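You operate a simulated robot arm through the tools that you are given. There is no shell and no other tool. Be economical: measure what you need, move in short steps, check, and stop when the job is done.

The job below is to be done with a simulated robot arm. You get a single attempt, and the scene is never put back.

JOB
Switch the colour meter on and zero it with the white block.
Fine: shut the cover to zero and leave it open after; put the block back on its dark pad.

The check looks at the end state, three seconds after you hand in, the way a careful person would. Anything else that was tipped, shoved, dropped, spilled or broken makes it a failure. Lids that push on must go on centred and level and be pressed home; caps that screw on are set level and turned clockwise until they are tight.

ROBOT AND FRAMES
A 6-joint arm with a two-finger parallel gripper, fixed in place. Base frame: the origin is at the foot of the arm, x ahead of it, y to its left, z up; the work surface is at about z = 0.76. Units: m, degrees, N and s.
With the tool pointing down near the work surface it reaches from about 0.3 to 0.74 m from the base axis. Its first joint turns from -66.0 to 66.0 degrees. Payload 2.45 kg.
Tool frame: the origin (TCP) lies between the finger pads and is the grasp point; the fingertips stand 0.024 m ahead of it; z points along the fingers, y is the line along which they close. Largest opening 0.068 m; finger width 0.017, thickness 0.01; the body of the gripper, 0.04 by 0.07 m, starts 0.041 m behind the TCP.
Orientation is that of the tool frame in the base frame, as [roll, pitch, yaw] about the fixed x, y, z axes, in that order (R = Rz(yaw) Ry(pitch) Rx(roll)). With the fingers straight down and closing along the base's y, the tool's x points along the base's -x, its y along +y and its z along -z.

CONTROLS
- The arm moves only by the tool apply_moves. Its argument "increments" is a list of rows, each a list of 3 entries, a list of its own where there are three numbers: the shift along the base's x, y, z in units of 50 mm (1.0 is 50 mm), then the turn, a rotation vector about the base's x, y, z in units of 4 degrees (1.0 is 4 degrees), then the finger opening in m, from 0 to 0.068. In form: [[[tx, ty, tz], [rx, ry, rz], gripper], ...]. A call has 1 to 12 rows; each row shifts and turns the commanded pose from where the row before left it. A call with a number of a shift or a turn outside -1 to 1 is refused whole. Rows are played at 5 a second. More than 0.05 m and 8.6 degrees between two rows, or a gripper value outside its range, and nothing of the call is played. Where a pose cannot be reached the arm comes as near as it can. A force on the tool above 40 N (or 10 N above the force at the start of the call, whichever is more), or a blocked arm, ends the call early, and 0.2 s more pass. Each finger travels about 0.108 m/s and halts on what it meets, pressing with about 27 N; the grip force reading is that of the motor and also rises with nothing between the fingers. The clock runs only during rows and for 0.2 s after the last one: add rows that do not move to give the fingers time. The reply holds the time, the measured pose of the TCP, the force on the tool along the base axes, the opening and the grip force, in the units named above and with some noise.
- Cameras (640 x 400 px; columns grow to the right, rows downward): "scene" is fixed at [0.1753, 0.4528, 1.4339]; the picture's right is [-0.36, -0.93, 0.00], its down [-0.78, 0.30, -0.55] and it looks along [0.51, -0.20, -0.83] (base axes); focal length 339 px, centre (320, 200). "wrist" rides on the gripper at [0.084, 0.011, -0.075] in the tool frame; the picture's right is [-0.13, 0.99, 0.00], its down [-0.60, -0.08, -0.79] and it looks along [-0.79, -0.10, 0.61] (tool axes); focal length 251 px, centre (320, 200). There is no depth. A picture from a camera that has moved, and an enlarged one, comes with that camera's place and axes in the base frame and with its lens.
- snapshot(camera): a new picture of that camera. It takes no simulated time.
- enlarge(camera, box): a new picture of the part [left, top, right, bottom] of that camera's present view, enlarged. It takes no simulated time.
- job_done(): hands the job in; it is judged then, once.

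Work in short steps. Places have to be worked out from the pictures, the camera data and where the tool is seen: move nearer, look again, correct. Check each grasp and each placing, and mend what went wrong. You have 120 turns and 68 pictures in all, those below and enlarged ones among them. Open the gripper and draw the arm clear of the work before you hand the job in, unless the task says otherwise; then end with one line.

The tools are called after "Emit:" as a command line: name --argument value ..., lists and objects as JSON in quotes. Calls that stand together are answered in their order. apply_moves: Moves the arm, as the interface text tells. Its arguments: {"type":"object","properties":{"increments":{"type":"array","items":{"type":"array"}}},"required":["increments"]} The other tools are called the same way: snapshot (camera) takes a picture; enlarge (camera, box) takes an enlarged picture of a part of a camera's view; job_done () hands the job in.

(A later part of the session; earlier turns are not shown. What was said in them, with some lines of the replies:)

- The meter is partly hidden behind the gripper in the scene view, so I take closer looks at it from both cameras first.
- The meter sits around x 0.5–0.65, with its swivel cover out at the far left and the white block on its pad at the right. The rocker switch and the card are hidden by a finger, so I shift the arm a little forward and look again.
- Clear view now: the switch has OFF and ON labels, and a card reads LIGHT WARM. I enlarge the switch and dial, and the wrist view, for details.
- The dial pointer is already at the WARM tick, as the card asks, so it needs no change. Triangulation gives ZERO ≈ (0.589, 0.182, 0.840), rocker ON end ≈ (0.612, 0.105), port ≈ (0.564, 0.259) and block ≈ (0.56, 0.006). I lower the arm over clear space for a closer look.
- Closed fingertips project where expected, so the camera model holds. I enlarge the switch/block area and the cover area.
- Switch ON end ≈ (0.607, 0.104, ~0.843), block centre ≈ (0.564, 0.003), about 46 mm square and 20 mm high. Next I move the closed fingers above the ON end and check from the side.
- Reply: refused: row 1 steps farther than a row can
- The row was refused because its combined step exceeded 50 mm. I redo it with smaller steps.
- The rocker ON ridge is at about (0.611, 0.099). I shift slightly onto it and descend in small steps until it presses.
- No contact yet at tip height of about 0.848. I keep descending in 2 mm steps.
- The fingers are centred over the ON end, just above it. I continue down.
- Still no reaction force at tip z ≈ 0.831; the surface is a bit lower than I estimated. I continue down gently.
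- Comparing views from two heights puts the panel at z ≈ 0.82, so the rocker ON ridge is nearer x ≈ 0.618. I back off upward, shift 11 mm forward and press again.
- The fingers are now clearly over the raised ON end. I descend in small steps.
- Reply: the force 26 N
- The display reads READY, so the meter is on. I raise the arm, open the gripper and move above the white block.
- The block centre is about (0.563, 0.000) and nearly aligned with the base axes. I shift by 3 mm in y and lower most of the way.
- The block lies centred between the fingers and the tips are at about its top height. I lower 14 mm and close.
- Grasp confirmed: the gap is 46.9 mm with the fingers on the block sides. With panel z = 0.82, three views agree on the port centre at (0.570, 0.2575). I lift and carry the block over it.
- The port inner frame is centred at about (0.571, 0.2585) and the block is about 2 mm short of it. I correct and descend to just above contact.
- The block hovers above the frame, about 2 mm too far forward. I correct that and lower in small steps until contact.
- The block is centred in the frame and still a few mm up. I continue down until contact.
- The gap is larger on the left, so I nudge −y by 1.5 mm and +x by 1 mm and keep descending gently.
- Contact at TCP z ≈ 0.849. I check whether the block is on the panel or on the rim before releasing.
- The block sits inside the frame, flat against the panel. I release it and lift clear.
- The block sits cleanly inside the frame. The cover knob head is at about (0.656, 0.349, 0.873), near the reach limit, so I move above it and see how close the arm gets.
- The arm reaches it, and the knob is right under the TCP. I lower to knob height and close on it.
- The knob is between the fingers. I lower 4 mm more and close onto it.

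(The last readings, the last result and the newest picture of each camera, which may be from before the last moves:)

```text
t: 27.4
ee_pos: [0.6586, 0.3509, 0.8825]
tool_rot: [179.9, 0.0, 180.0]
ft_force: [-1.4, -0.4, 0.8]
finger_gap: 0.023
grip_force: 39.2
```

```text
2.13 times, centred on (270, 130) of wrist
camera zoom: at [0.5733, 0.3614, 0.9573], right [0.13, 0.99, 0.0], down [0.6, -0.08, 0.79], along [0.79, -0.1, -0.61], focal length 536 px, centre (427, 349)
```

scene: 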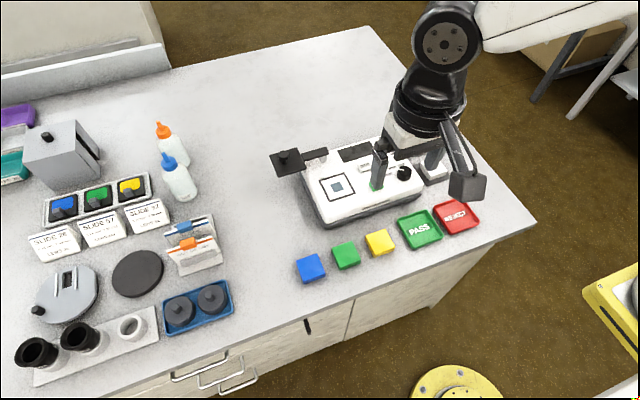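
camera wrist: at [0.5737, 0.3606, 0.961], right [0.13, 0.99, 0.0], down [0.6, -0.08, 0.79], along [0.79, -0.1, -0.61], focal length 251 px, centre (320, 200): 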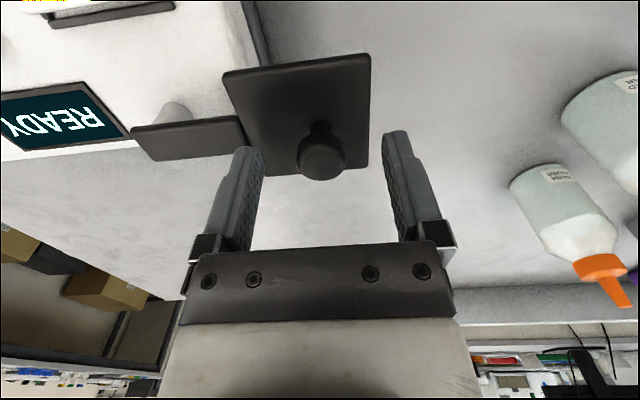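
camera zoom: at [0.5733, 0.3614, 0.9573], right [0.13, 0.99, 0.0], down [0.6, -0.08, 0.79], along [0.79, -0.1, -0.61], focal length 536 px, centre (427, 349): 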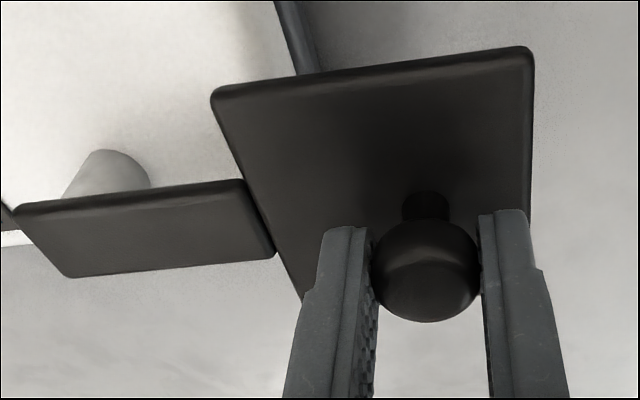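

The knob is held at a gap of 23 mm. I swing the cover along an arc about the pin at (0.655, 0.258), half the way first, watching the forces.

Emit:
apply_moves --increments '[[[-0.2496, -0.0073, 0], [0, 0, 0], 0.01], [[-0.2466, -0.0405, 0], [0, 0, 0], 0.01], [[-0.2386, -0.0733, 0], [0, 0, 0], 0.01], [[-0.2241, -0.103, 0], [0, 0, 0], 0.01], [[-0.2109, -0.1335, 0], [0, 0, 0], 0.01], [[-0.1912, -0.1607, 0], [0, 0, 0], 0.01], [[0, 0, 0], [0, 0, 0], 0.01]]'

Emit:
enlarge --camera "scene" --box '[260, 120, 400, 220]'

```text
t: 29.0
ee_pos: [0.5887, 0.3218, 0.8831]
tool_rot: [179.9, 0.0, -179.9]
ft_force: [-16.7, 16.3, 8.7]
finger_gap: 0.0234
grip_force: 39.4
```

```text
4.00 times, centred on (330, 170) of scene
camera zoom: at [0.1747, 0.4531, 1.4339], right [-0.36, -0.93, 0.0], down [-0.78, 0.3, -0.55], along [0.51, -0.2, -0.83], focal length 1356 px, centre (280, 320)
```

zoom: 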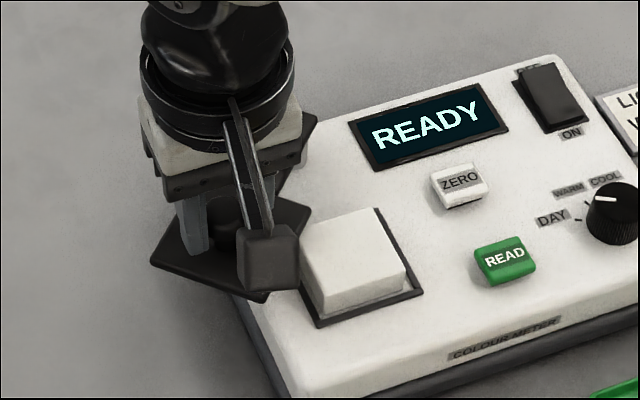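

The cover swings, but there is a radial outward force of about 23 N, so the true radius is a bit larger than mine. I ease outward by about 3 mm and read the force.

Emit:
apply_moves --increments '[[[-0.04, 0.04, 0], [0, 0, 0], 0.01], [[0, 0, 0], [0, 0, 0], 0.01]]'

Emit:
enlarge --camera "wrist" --box '[120, 0, 440, 200]'

```text
t: 29.6
ee_pos: [0.588, 0.3235, 0.8814]
tool_rot: [179.9, 0.1, -180.0]
ft_force: [-7.6, 6.9, 11.2]
finger_gap: 0.0231
grip_force: 39.8
```

```text
2.00 times, centred on (280, 100) of wrist
camera zoom: at [0.5039, 0.3337, 0.9573], right [0.13, 0.99, 0.0], down [0.6, -0.08, 0.79], along [0.79, -0.1, -0.61], focal length 503 px, centre (400, 400)
```

zoom: 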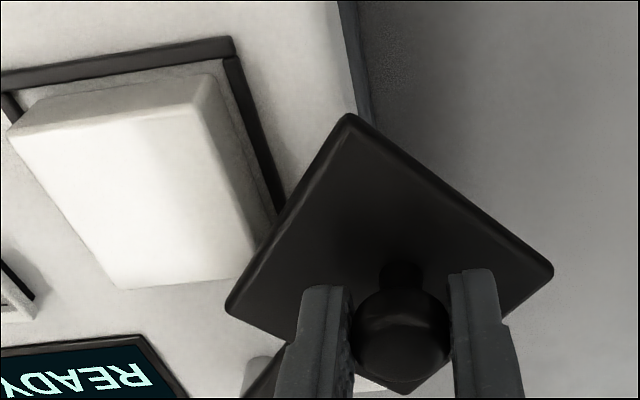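

Force drops to about 10 N. I continue the arc with a 95 mm radius for three steps and check the block clearance.

Emit:
apply_moves --increments '[[[-0.166, -0.194, 0.02], [0, 0, 0], 0.01], [[-0.146, -0.21, 0], [0, 0, 0], 0.01], [[-0.116, -0.23, 0], [0, 0, 0], 0.01], [[0, 0, 0], [0, 0, 0], 0.01]]'

Emit:
enlarge --camera "wrist" --box '[120, 0, 440, 200]'

```text
t: 30.6
ee_pos: [0.5662, 0.29, 0.8823]
tool_rot: [-179.9, -0.2, 180.0]
ft_force: [-0.3, 2.6, -15.4]
finger_gap: 0.0232
grip_force: 38.9
```

```text
2.00 times, centred on (280, 100) of wrist
camera zoom: at [0.4817, 0.2997, 0.9577], right [0.13, 0.99, 0.0], down [0.61, -0.08, 0.79], along [0.78, -0.1, -0.61], focal length 503 px, centre (400, 400)
```

zoom: 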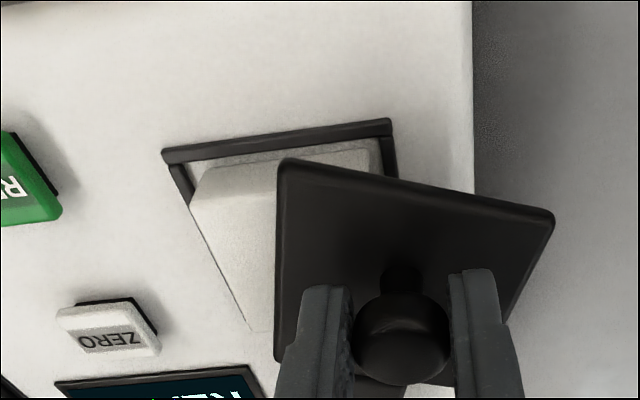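

The plate slides over the block without disturbing it, and radial force is small now. I take back half the raise and finish the swing.

Emit:
apply_moves --increments '[[[-0.084, -0.242, -0.012], [0, 0, 0], 0.01], [[-0.05, -0.248, 0], [0, 0, 0], 0.01], [[-0.018, -0.256, 0], [0, 0, 0], 0.01], [[0, 0, 0], [0, 0, 0], 0.01]]'

Emit:
enlarge --camera "wrist" --box '[120, 0, 440, 200]'

Emit:
enlarge --camera "scene" --box '[260, 120, 400, 220]'

```text
t: 31.6
ee_pos: [0.5612, 0.2577, 0.8866]
tool_rot: [179.6, 0.3, -179.9]
ft_force: [3.7, 34.0, -6.8]
finger_gap: 0.0232
grip_force: 39.3
```

```text
2.00 times, centred on (280, 100) of wrist
camera zoom: at [0.475, 0.2673, 0.961], right [0.13, 0.99, 0.01], down [0.6, -0.08, 0.8], along [0.79, -0.1, -0.6], focal length 503 px, centre (400, 400)
```

zoom: 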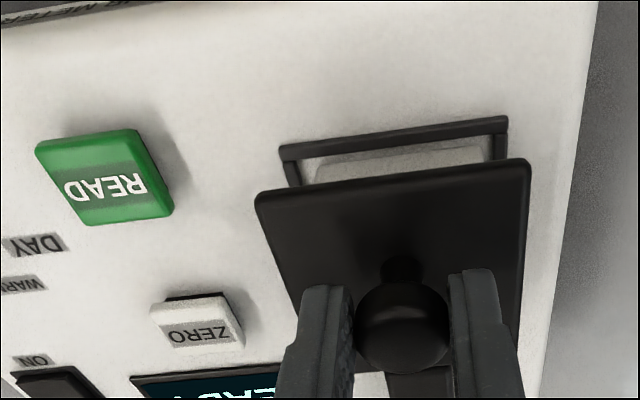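

```text
4.00 times, centred on (330, 170) of scene
camera zoom: at [0.1755, 0.4537, 1.4336], right [-0.36, -0.93, 0.0], down [-0.78, 0.3, -0.55], along [0.51, -0.2, -0.83], focal length 1356 px, centre (280, 320)
```

zoom: 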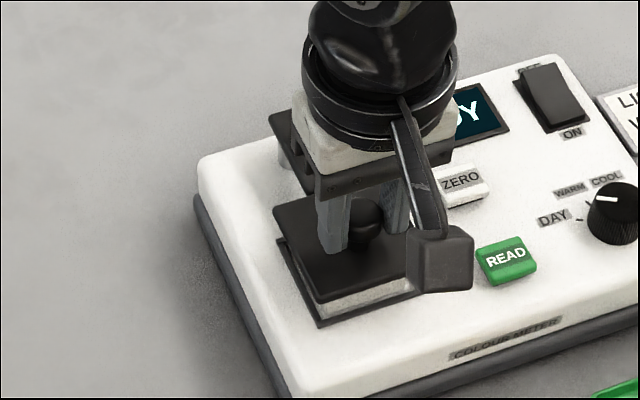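

The 34 N along y indicates the cover hit its closed stop, and it covers the block. I back off 1.5 mm, release the knob and lift.

Emit:
apply_moves --increments '[[[0, 0.03, 0], [0, 0, 0], 0.01], [[0, 0, 0], [0, 0, 0], 0.05], [[0, 0, 0], [0, 0, 0], 0.05], [[0, 0, 0], [0, 0, 0], 0.05], [[0, 0, 0.5], [0, 0, 0], 0.05], [[0, 0, 0.5], [0, 0, 0], 0.0], [[0, -0.8, 0], [0, 0, 0], 0.0], [[0, -0.6, 0], [0, 0, 0], 0.0], [[0, 0, 0], [0, 0, 0], 0.0]]'

Emit:
snapshot --camera "wrist"

Emit:
enlarge --camera "scene" --box '[260, 120, 400, 220]'

```text
t: 33.6
ee_pos: [0.5587, 0.1861, 0.9349]
tool_rot: [179.9, 0.0, -179.9]
ft_force: [0.4, 0.3, -0.7]
finger_gap: 0.0
grip_force: 23.4
```

```text
19 pictures are left
camera wrist: at [0.475, 0.1964, 1.0103], right [0.13, 0.99, 0.0], down [0.6, -0.08, 0.79], along [0.79, -0.1, -0.61], focal length 251 px, centre (320, 200)
```

wrist: 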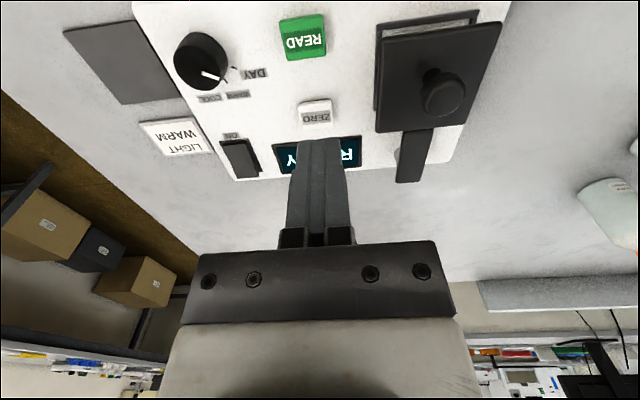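

```text
4.00 times, centred on (330, 170) of scene
camera zoom: at [0.1753, 0.4528, 1.4339], right [-0.36, -0.93, 0.0], down [-0.78, 0.3, -0.55], along [0.51, -0.2, -0.83], focal length 1356 px, centre (280, 320)
```

zoom: 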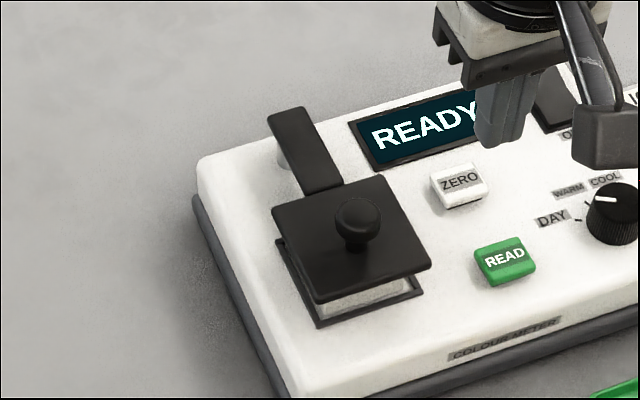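

The cover is closed over the block, and the meter still reads READY. ZERO's top is at about (0.595, 0.178, 0.83). I move the closed fingers over it.

Emit:
apply_moves --increments '[[[0.73, -0.16, 0], [0, 0, 0], 0.0], [[0, 0, -0.6], [0, 0, 0], 0.0], [[0, 0, -0.6], [0, 0, 0], 0.0], [[0, 0, 0], [0, 0, 0], 0.0]]'

Emit:
enlarge --camera "wrist" --box '[220, 0, 420, 160]'

Emit:
enlarge --camera "scene" --box '[330, 120, 430, 190]'

```text
t: 34.6
ee_pos: [0.593, 0.1786, 0.8726]
tool_rot: [179.9, 0.1, -180.0]
ft_force: [-0.5, -0.3, 0.6]
finger_gap: 0.0
grip_force: 23.6
```

```text
2.50 times, centred on (320, 80) of wrist
camera zoom: at [0.5091, 0.1884, 0.9475], right [0.13, 0.99, 0.0], down [0.6, -0.08, 0.79], along [0.79, -0.1, -0.61], focal length 629 px, centre (320, 500)
```

zoom: 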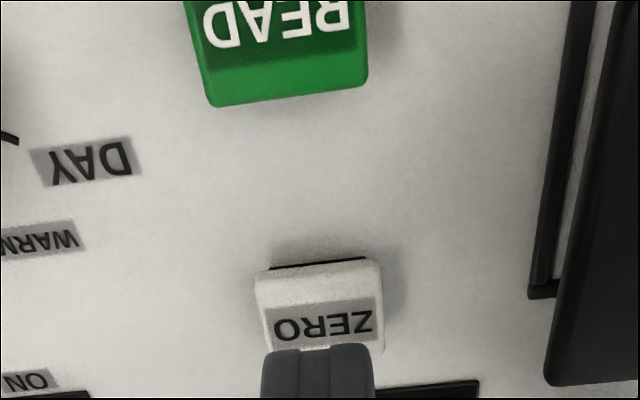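

```text
5.71 times, centred on (380, 155) of scene
camera zoom: at [0.1753, 0.4528, 1.4339], right [-0.36, -0.93, 0.0], down [-0.78, 0.3, -0.55], along [0.51, -0.2, -0.83], focal length 1937 px, centre (-23, 457)
```

zoom: 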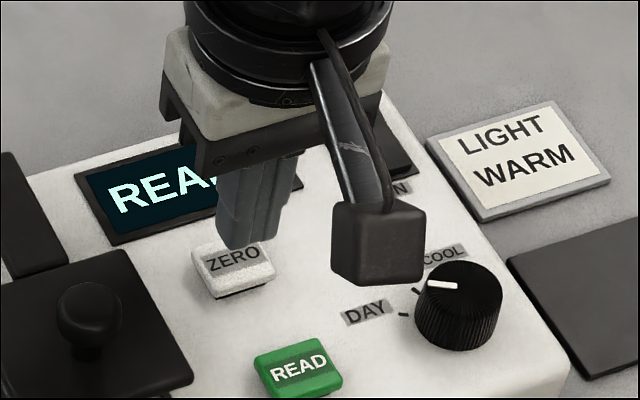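

The fingers are well centred over ZERO. I press down in small steps.

Emit:
apply_moves --increments '[[[0, 0, -0.15], [0, 0, 0], 0.0], [[0, 0, -0.1], [0, 0, 0], 0.0], [[0, 0, -0.04], [0, 0, 0], 0.0], [[0, 0, -0.04], [0, 0, 0], 0.0], [[0, 0, 0], [0, 0, 0], 0.0]]'

```text
t: 35.8
ee_pos: [0.5959, 0.1789, 0.8566]
tool_rot: [179.9, 0.0, -180.0]
ft_force: [-0.3, 0.1, -0.3]
finger_gap: 0.0
grip_force: 23.0
```

Emit:
apply_moves --increments '[[[0, 0, -0.03], [0, 0, 0], 0.0], [[0, 0, -0.03], [0, 0, 0], 0.0], [[0, 0, -0.03], [0, 0, 0], 0.0], [[0, 0, 0], [0, 0, 0], 0.0]]'

```text
t: 36.8
ee_pos: [0.5951, 0.1794, 0.8515]
tool_rot: [179.9, 0.0, -180.0]
ft_force: [-0.3, 0.1, 1.1]
finger_gap: 0.0
grip_force: 23.6
```

Emit:
apply_moves --increments '[[[0, 0, -0.02], [0, 0, 0], 0.0], [[0, 0, -0.02], [0, 0, 0], 0.0], [[0, 0, 0], [0, 0, 0], 0.0]]'

Emit:
enlarge --camera "scene" --box '[330, 120, 430, 190]'

```text
t: 37.6
ee_pos: [0.5958, 0.1791, 0.8503]
tool_rot: [179.9, 0.1, 179.9]
ft_force: [1.1, 0.4, 2.5]
finger_gap: 0.0001
grip_force: 23.7
```

```text
5.71 times, centred on (380, 155) of scene
camera zoom: at [0.1753, 0.4528, 1.434], right [-0.36, -0.93, 0.0], down [-0.78, 0.3, -0.55], along [0.51, -0.2, -0.83], focal length 1937 px, centre (-23, 457)
```

zoom: 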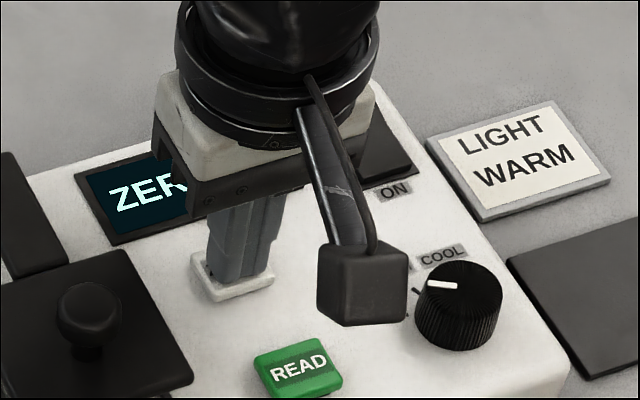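

The display changed to "ZER…". I lift off and move back to read it in full.

Emit:
apply_moves --increments '[[[0, 0, 0.3], [0, 0, 0], 0.0], [[0, 0, 0.7], [0, 0, 0], 0.0], [[0, 0, 0.6], [0, 0, 0], 0.05], [[-0.7, 0.6, 0], [0, 0, 0], 0.05], [[0, 0.8, 0], [0, 0, 0], 0.05], [[0, 0, 0], [0, 0, 0], 0.05]]'

Emit:
snapshot --camera "wrist"

Emit:
enlarge --camera "scene" --box '[270, 120, 410, 220]'

```text
t: 39.0
ee_pos: [0.5571, 0.2515, 0.9315]
tool_rot: [179.9, -0.1, 180.0]
ft_force: [0.6, 0.4, 0.0]
finger_gap: 0.05
grip_force: 0.0
```

```text
14 pictures are left
camera wrist: at [0.4732, 0.2615, 1.0068], right [0.13, 0.99, 0.0], down [0.6, -0.08, 0.79], along [0.79, -0.1, -0.61], focal length 251 px, centre (320, 200)
```

wrist: 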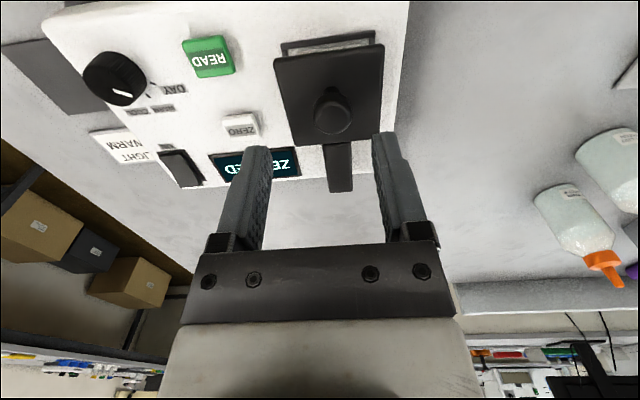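

```text
4.00 times, centred on (340, 170) of scene
camera zoom: at [0.1752, 0.4528, 1.4339], right [-0.36, -0.93, 0.0], down [-0.78, 0.3, -0.55], along [0.51, -0.2, -0.83], focal length 1356 px, centre (240, 320)
```

zoom: 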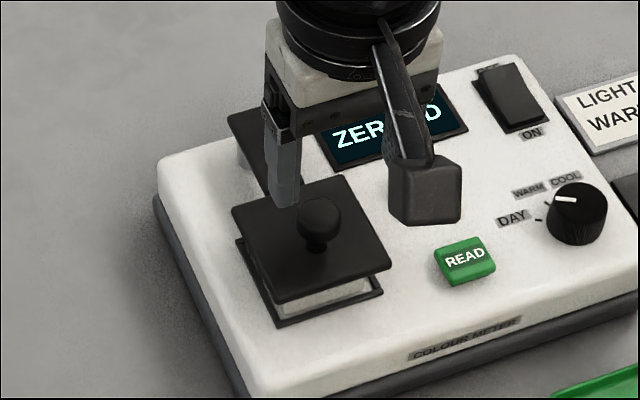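

The display reads ZEROED. The knob is at (0.561, 0.258), so I go down on it and grip it to reopen the cover.

Emit:
apply_moves --increments '[[[0.08, 0.14, 0], [0, 0, 0], 0.055], [[0, 0, -0.5], [0, 0, 0], 0.055], [[0, 0, -0.43], [0, 0, 0], 0.055], [[0, 0, 0], [0, 0, 0], 0.055], [[0, 0, 0], [0, 0, 0], 0.03], [[0, 0, 0], [0, 0, 0], 0.01], [[0, 0, 0], [0, 0, 0], 0.01], [[0, 0, 0], [0, 0, 0], 0.01]]'

Emit:
enlarge --camera "wrist" --box '[160, 0, 440, 200]'

```text
t: 40.8
ee_pos: [0.5624, 0.258, 0.8842]
tool_rot: [179.8, 0.1, -179.9]
ft_force: [0.7, 17.1, -7.3]
finger_gap: 0.023
grip_force: 39.7
```

```text
2.00 times, centred on (300, 100) of wrist
camera zoom: at [0.478, 0.268, 0.9595], right [0.13, 0.99, 0.0], down [0.6, -0.08, 0.79], along [0.79, -0.1, -0.61], focal length 503 px, centre (360, 400)
```

zoom: 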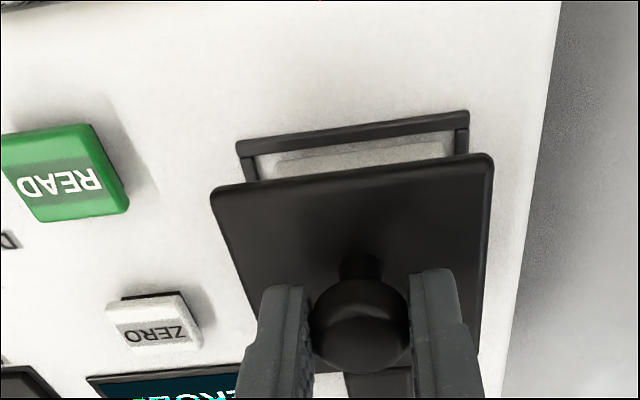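

The knob is held again. Refitting the earlier poses gives the pin at (0.653, 0.259) and radius 92 mm, so I swing the first half back open.

Emit:
apply_moves --increments '[[[0.0168, 0.2476, 0], [0, 0, 0], 0.01], [[0.05, 0.243, 0], [0, 0, 0], 0.01], [[0.0822, 0.2342, 0], [0, 0, 0], 0.01], [[0.1132, 0.2208, 0], [0, 0, 0], 0.01], [[0.142, 0.2036, 0], [0, 0, 0], 0.01], [[0.168, 0.1826, 0], [0, 0, 0], 0.01], [[0, 0, 0], [0, 0, 0], 0.01]]'

```text
t: 42.4
ee_pos: [0.5909, 0.323, 0.8843]
tool_rot: [-180.0, -0.3, -179.9]
ft_force: [-3.0, -1.6, -13.2]
finger_gap: 0.0232
grip_force: 39.8
```

Forces are low, so I continue the second half, with a very small drop in z to ease the vertical pull.

Emit:
apply_moves --increments '[[[0.1912, 0.1582, -0.01], [0, 0, 0], 0.01], [[0.2106, 0.131, 0], [0, 0, 0], 0.01], [[0.2266, 0.1016, 0], [0, 0, 0], 0.01], [[0.238, 0.0698, 0], [0, 0, 0], 0.01], [[0.2454, 0.0374, 0], [0, 0, 0], 0.01], [[0.248, 0.0036, 0], [0, 0, 0], 0.01], [[0, 0, 0], [0, 0, 0], 0.01]]'

Emit:
enlarge --camera "scene" --box '[260, 120, 400, 220]'

```text
t: 44.0
ee_pos: [0.6613, 0.3512, 0.885]
tool_rot: [179.8, 0.2, -179.8]
ft_force: [0.6, 28.2, -7.8]
finger_gap: 0.0228
grip_force: 39.1
```

```text
4.00 times, centred on (330, 170) of scene
camera zoom: at [0.1754, 0.4536, 1.4337], right [-0.36, -0.93, 0.0], down [-0.78, 0.3, -0.55], along [0.51, -0.2, -0.83], focal length 1356 px, centre (280, 320)
```

zoom: 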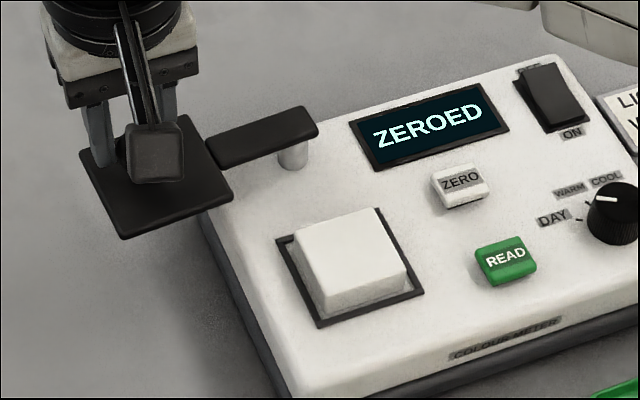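

The cover is open again, the display shows ZEROED and the block is still in place. The cover is a hair short of its original open position, so I ease the radial load, nudge 5 mm further, release and lift.

Emit:
apply_moves --increments '[[[0.0, 0.06, 0], [0, 0, 0], 0.01], [[0.08, 0, 0], [0, 0, 0], 0.01], [[0, 0, 0], [0, 0, 0], 0.01]]'

```text
t: 44.8
ee_pos: [0.6641, 0.3509, 0.8848]
tool_rot: [179.8, 0.1, -179.8]
ft_force: [0.6, 23.3, 1.7]
finger_gap: 0.0227
grip_force: 39.0
```

The knob is at x = 0.664, past its original position, so the cover is fully open. I release and lift straight up.

Emit:
apply_moves --increments '[[[0, 0, 0], [0, 0, 0], 0.055], [[0, 0, 0], [0, 0, 0], 0.055], [[0, 0, 0], [0, 0, 0], 0.055], [[0, 0, 0.5], [0, 0, 0], 0.055], [[0, 0, 0.5], [0, 0, 0], 0.055], [[-0.8, -0.5, 0], [0, 0, 0], 0.066], [[-0.8, -0.5, 0], [0, 0, 0], 0.066], [[-0.3, -0.8, 0], [0, 0, 0], 0.066], [[0, 0, 0], [0, 0, 0], 0.066]]'

Emit:
snapshot --camera "wrist"

```text
t: 46.8
ee_pos: [0.571, 0.2603, 0.9331]
tool_rot: [179.9, 0.1, -180.0]
ft_force: [0.2, 0.7, -0.1]
finger_gap: 0.066
grip_force: 0.1
```

```text
10 pictures are left
camera wrist: at [0.4862, 0.2707, 1.0079], right [0.13, 0.99, 0.0], down [0.6, -0.08, 0.79], along [0.79, -0.1, -0.61], focal length 251 px, centre (320, 200)
```

wrist: 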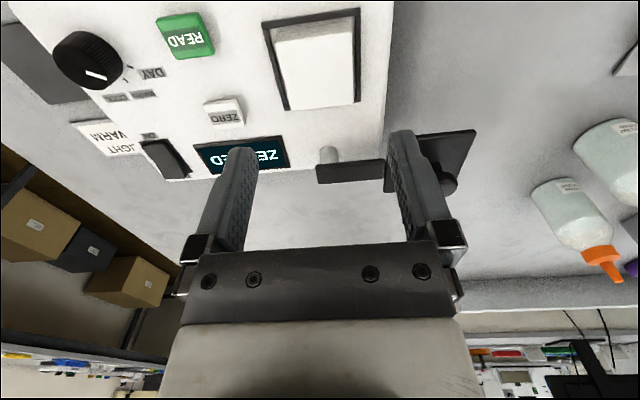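

The block on the port is at (0.567, 0.258) and the cover is open. I descend on the block and grip it as before.

Emit:
apply_moves --increments '[[[-0.07, -0.04, -0.6], [0, 0, 0], 0.064], [[0, 0, -0.6], [0, 0, 0], 0.064], [[0, 0, -0.4], [0, 0, 0], 0.064], [[0, 0, 0], [0, 0, 0], 0.064], [[0, 0, 0], [0, 0, 0], 0.04], [[0, 0, 0], [0, 0, 0], 0.04], [[0, 0, 0], [0, 0, 0], 0.04]]'

Emit:
enlarge --camera "wrist" --box '[220, 20, 420, 200]'

```text
t: 48.4
ee_pos: [0.5655, 0.26, 0.8549]
tool_rot: [179.9, 0.0, -180.0]
ft_force: [0.2, 0.4, -0.6]
finger_gap: 0.0471
grip_force: 27.0
```

```text
2.22 times, centred on (320, 110) of wrist
camera zoom: at [0.4809, 0.2699, 0.9293], right [0.13, 0.99, 0.0], down [0.6, -0.08, 0.79], along [0.79, -0.1, -0.61], focal length 559 px, centre (320, 400)
```

zoom: 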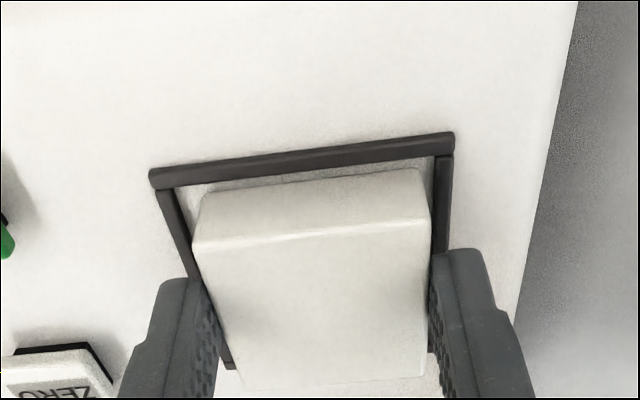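

Gripped at 47 mm, about 5 mm higher and 2.6 mm shifted in x compared with the first grip. I lift and carry it back over the dark pad at TCP ≈ (0.560, 0.000).

Emit:
apply_moves --increments '[[[0, 0, 0.5], [0, 0, 0], 0.04], [[0, 0, 0.8], [0, 0, 0], 0.04], [[0, -0.9, 0], [0, 0, 0], 0.04], [[0, -0.9, 0], [0, 0, 0], 0.04], [[0, -0.9, 0], [0, 0, 0], 0.04], [[0, -0.9, 0], [0, 0, 0], 0.04], [[-0.11, -0.9, 0], [0, 0, 0], 0.04], [[0, -0.7, 0], [0, 0, 0], 0.04], [[0, 0, -0.8], [0, 0, 0], 0.04], [[0, 0, -0.8], [0, 0, 0], 0.04], [[0, 0, 0], [0, 0, 0], 0.04]]'

Emit:
enlarge --camera "wrist" --box '[200, 0, 440, 180]'

```text
t: 50.8
ee_pos: [0.5585, -0.005, 0.8367]
tool_rot: [179.9, -0.1, -179.9]
ft_force: [-0.1, -0.9, -1.9]
finger_gap: 0.0471
grip_force: 26.8
```

```text
2.22 times, centred on (320, 90) of wrist
camera zoom: at [0.4743, 0.0062, 0.912], right [0.13, 0.99, 0.0], down [0.6, -0.08, 0.79], along [0.79, -0.1, -0.61], focal length 559 px, centre (320, 444)
```

zoom: 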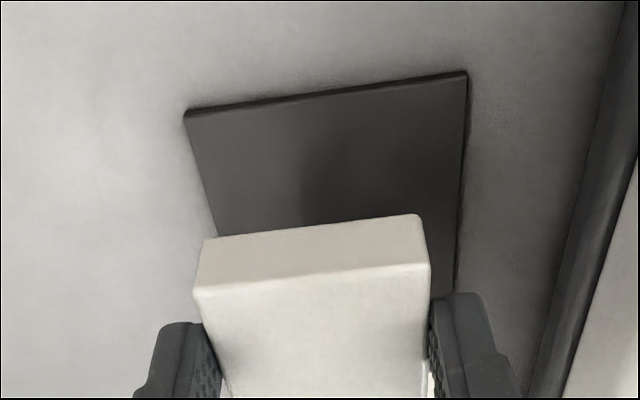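

I need +5 mm in y. I correct that and lower to just above the pad, then in small steps until contact.

Emit:
apply_moves --increments '[[[0.01, 0.1, 0], [0, 0, 0], 0.04], [[0, 0, -0.4], [0, 0, 0], 0.04], [[0, 0, -0.2], [0, 0, 0], 0.04], [[0, 0, -0.04], [0, 0, 0], 0.04], [[0, 0, 0], [0, 0, 0], 0.04]]'

Emit:
enlarge --camera "wrist" --box '[200, 0, 440, 180]'

```text
t: 52.0
ee_pos: [0.5615, 0.0026, 0.8041]
tool_rot: [179.9, 0.1, 179.9]
ft_force: [-0.6, 0.4, -2.2]
finger_gap: 0.0472
grip_force: 27.5
```

```text
2.22 times, centred on (320, 90) of wrist
camera zoom: at [0.476, 0.0128, 0.8797], right [0.13, 0.99, 0.0], down [0.6, -0.08, 0.79], along [0.79, -0.1, -0.61], focal length 559 px, centre (320, 444)
```

zoom: 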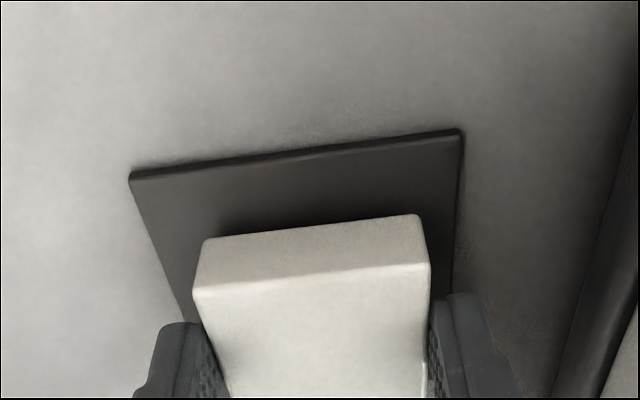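

The block is about 2 mm too far in +y. I correct that and lower in 1.5 mm steps until contact.

Emit:
apply_moves --increments '[[[0, -0.045, 0], [0, 0, 0], 0.04], [[0, 0, -0.03], [0, 0, 0], 0.04], [[0, 0, -0.03], [0, 0, 0], 0.04], [[0, 0, 0], [0, 0, 0], 0.04]]'

```text
t: 53.0
ee_pos: [0.5606, 0.0014, 0.8017]
tool_rot: [179.9, 0.1, -180.0]
ft_force: [0.0, -0.7, -1.3]
finger_gap: 0.0473
grip_force: 26.8
```

Emit:
apply_moves --increments '[[[0, 0, -0.03], [0, 0, 0], 0.04], [[0, 0, -0.02], [0, 0, 0], 0.04], [[0, 0, 0], [0, 0, 0], 0.04]]'

Emit:
enlarge --camera "wrist" --box '[200, 0, 440, 180]'

```text
t: 53.8
ee_pos: [0.5613, 0.0002, 0.8002]
tool_rot: [179.9, -0.1, -180.0]
ft_force: [-0.6, -0.7, -1.6]
finger_gap: 0.0475
grip_force: 27.5
```

```text
2.22 times, centred on (320, 90) of wrist
camera zoom: at [0.477, 0.0115, 0.8752], right [0.13, 0.99, 0.0], down [0.6, -0.08, 0.79], along [0.79, -0.1, -0.61], focal length 559 px, centre (320, 444)
```

zoom: 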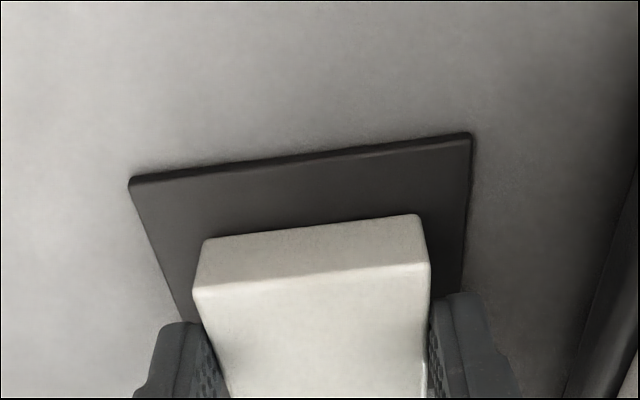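

Nearly centred on the pad. I nudge −1 mm in y and continue down to contact.

Emit:
apply_moves --increments '[[[0, -0.02, -0.02], [0, 0, 0], 0.04], [[0, 0, -0.02], [0, 0, 0], 0.04], [[0, 0, 0], [0, 0, 0], 0.04]]'

```text
t: 54.6
ee_pos: [0.5624, 0.0019, 0.7993]
tool_rot: [179.9, 0.1, 179.9]
ft_force: [-3.5, 1.8, 18.2]
finger_gap: 0.0476
grip_force: 27.5
```

Contact at 18 N: the block is on the pad. I release, lift and draw clear, then check both views.

Emit:
apply_moves --increments '[[[0, 0, 0.015], [0, 0, 0], 0.04], [[0, 0, 0], [0, 0, 0], 0.066], [[0, 0, 0], [0, 0, 0], 0.066], [[0, 0, 0.5], [0, 0, 0], 0.066], [[0, 0, 0.9], [0, 0, 0], 0.066], [[-0.4, 0, 0.8], [0, 0, 0], 0.066], [[-0.6, 0, 0.7], [0, 0, 0], 0.066], [[-0.9, 0, 0], [0, 0, 0], 0.066], [[0, 0, 0], [0, 0, 0], 0.066]]'

Emit:
snapshot --camera "wrist"

Emit:
enlarge --camera "scene" --box '[260, 110, 500, 270]'

```text
t: 56.6
ee_pos: [0.4645, 0.0011, 0.9459]
tool_rot: [179.8, 0.0, 180.0]
ft_force: [-0.5, 0.0, 0.8]
finger_gap: 0.0658
grip_force: 0.0
```

```text
5 pictures are left
camera wrist: at [0.3806, 0.0115, 1.0204], right [0.13, 0.99, 0.0], down [0.6, -0.08, 0.79], along [0.79, -0.1, -0.61], focal length 251 px, centre (320, 200)
```

wrist: 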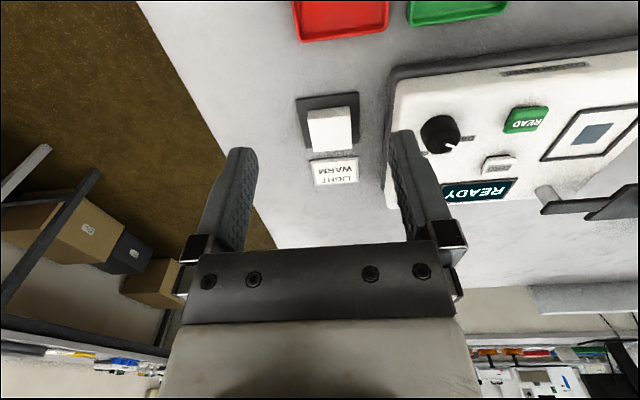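

```text
2.50 times, centred on (380, 190) of scene
camera zoom: at [0.1753, 0.4528, 1.4339], right [-0.36, -0.93, 0.0], down [-0.78, 0.3, -0.55], along [0.51, -0.2, -0.83], focal length 847 px, centre (170, 225)
```

zoom: 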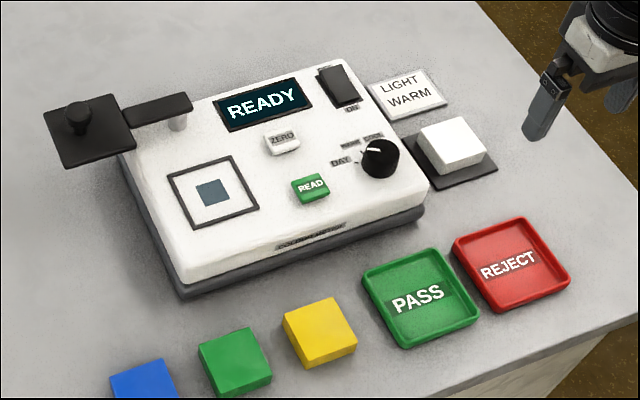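

Everything reads as wanted: the meter is on (READY, after showing ZEROED), the cover is open, the block is centred on its dark pad, and nothing else has moved. The arm is clear with the gripper open, so I hand in.

Emit:
job_done

```text
The job is handed in.
```

The colour meter is on and zeroed with the white block under the shut cover: the display showed ZEROED and went back to READY. The cover is open again and the block is back on its dark pad.
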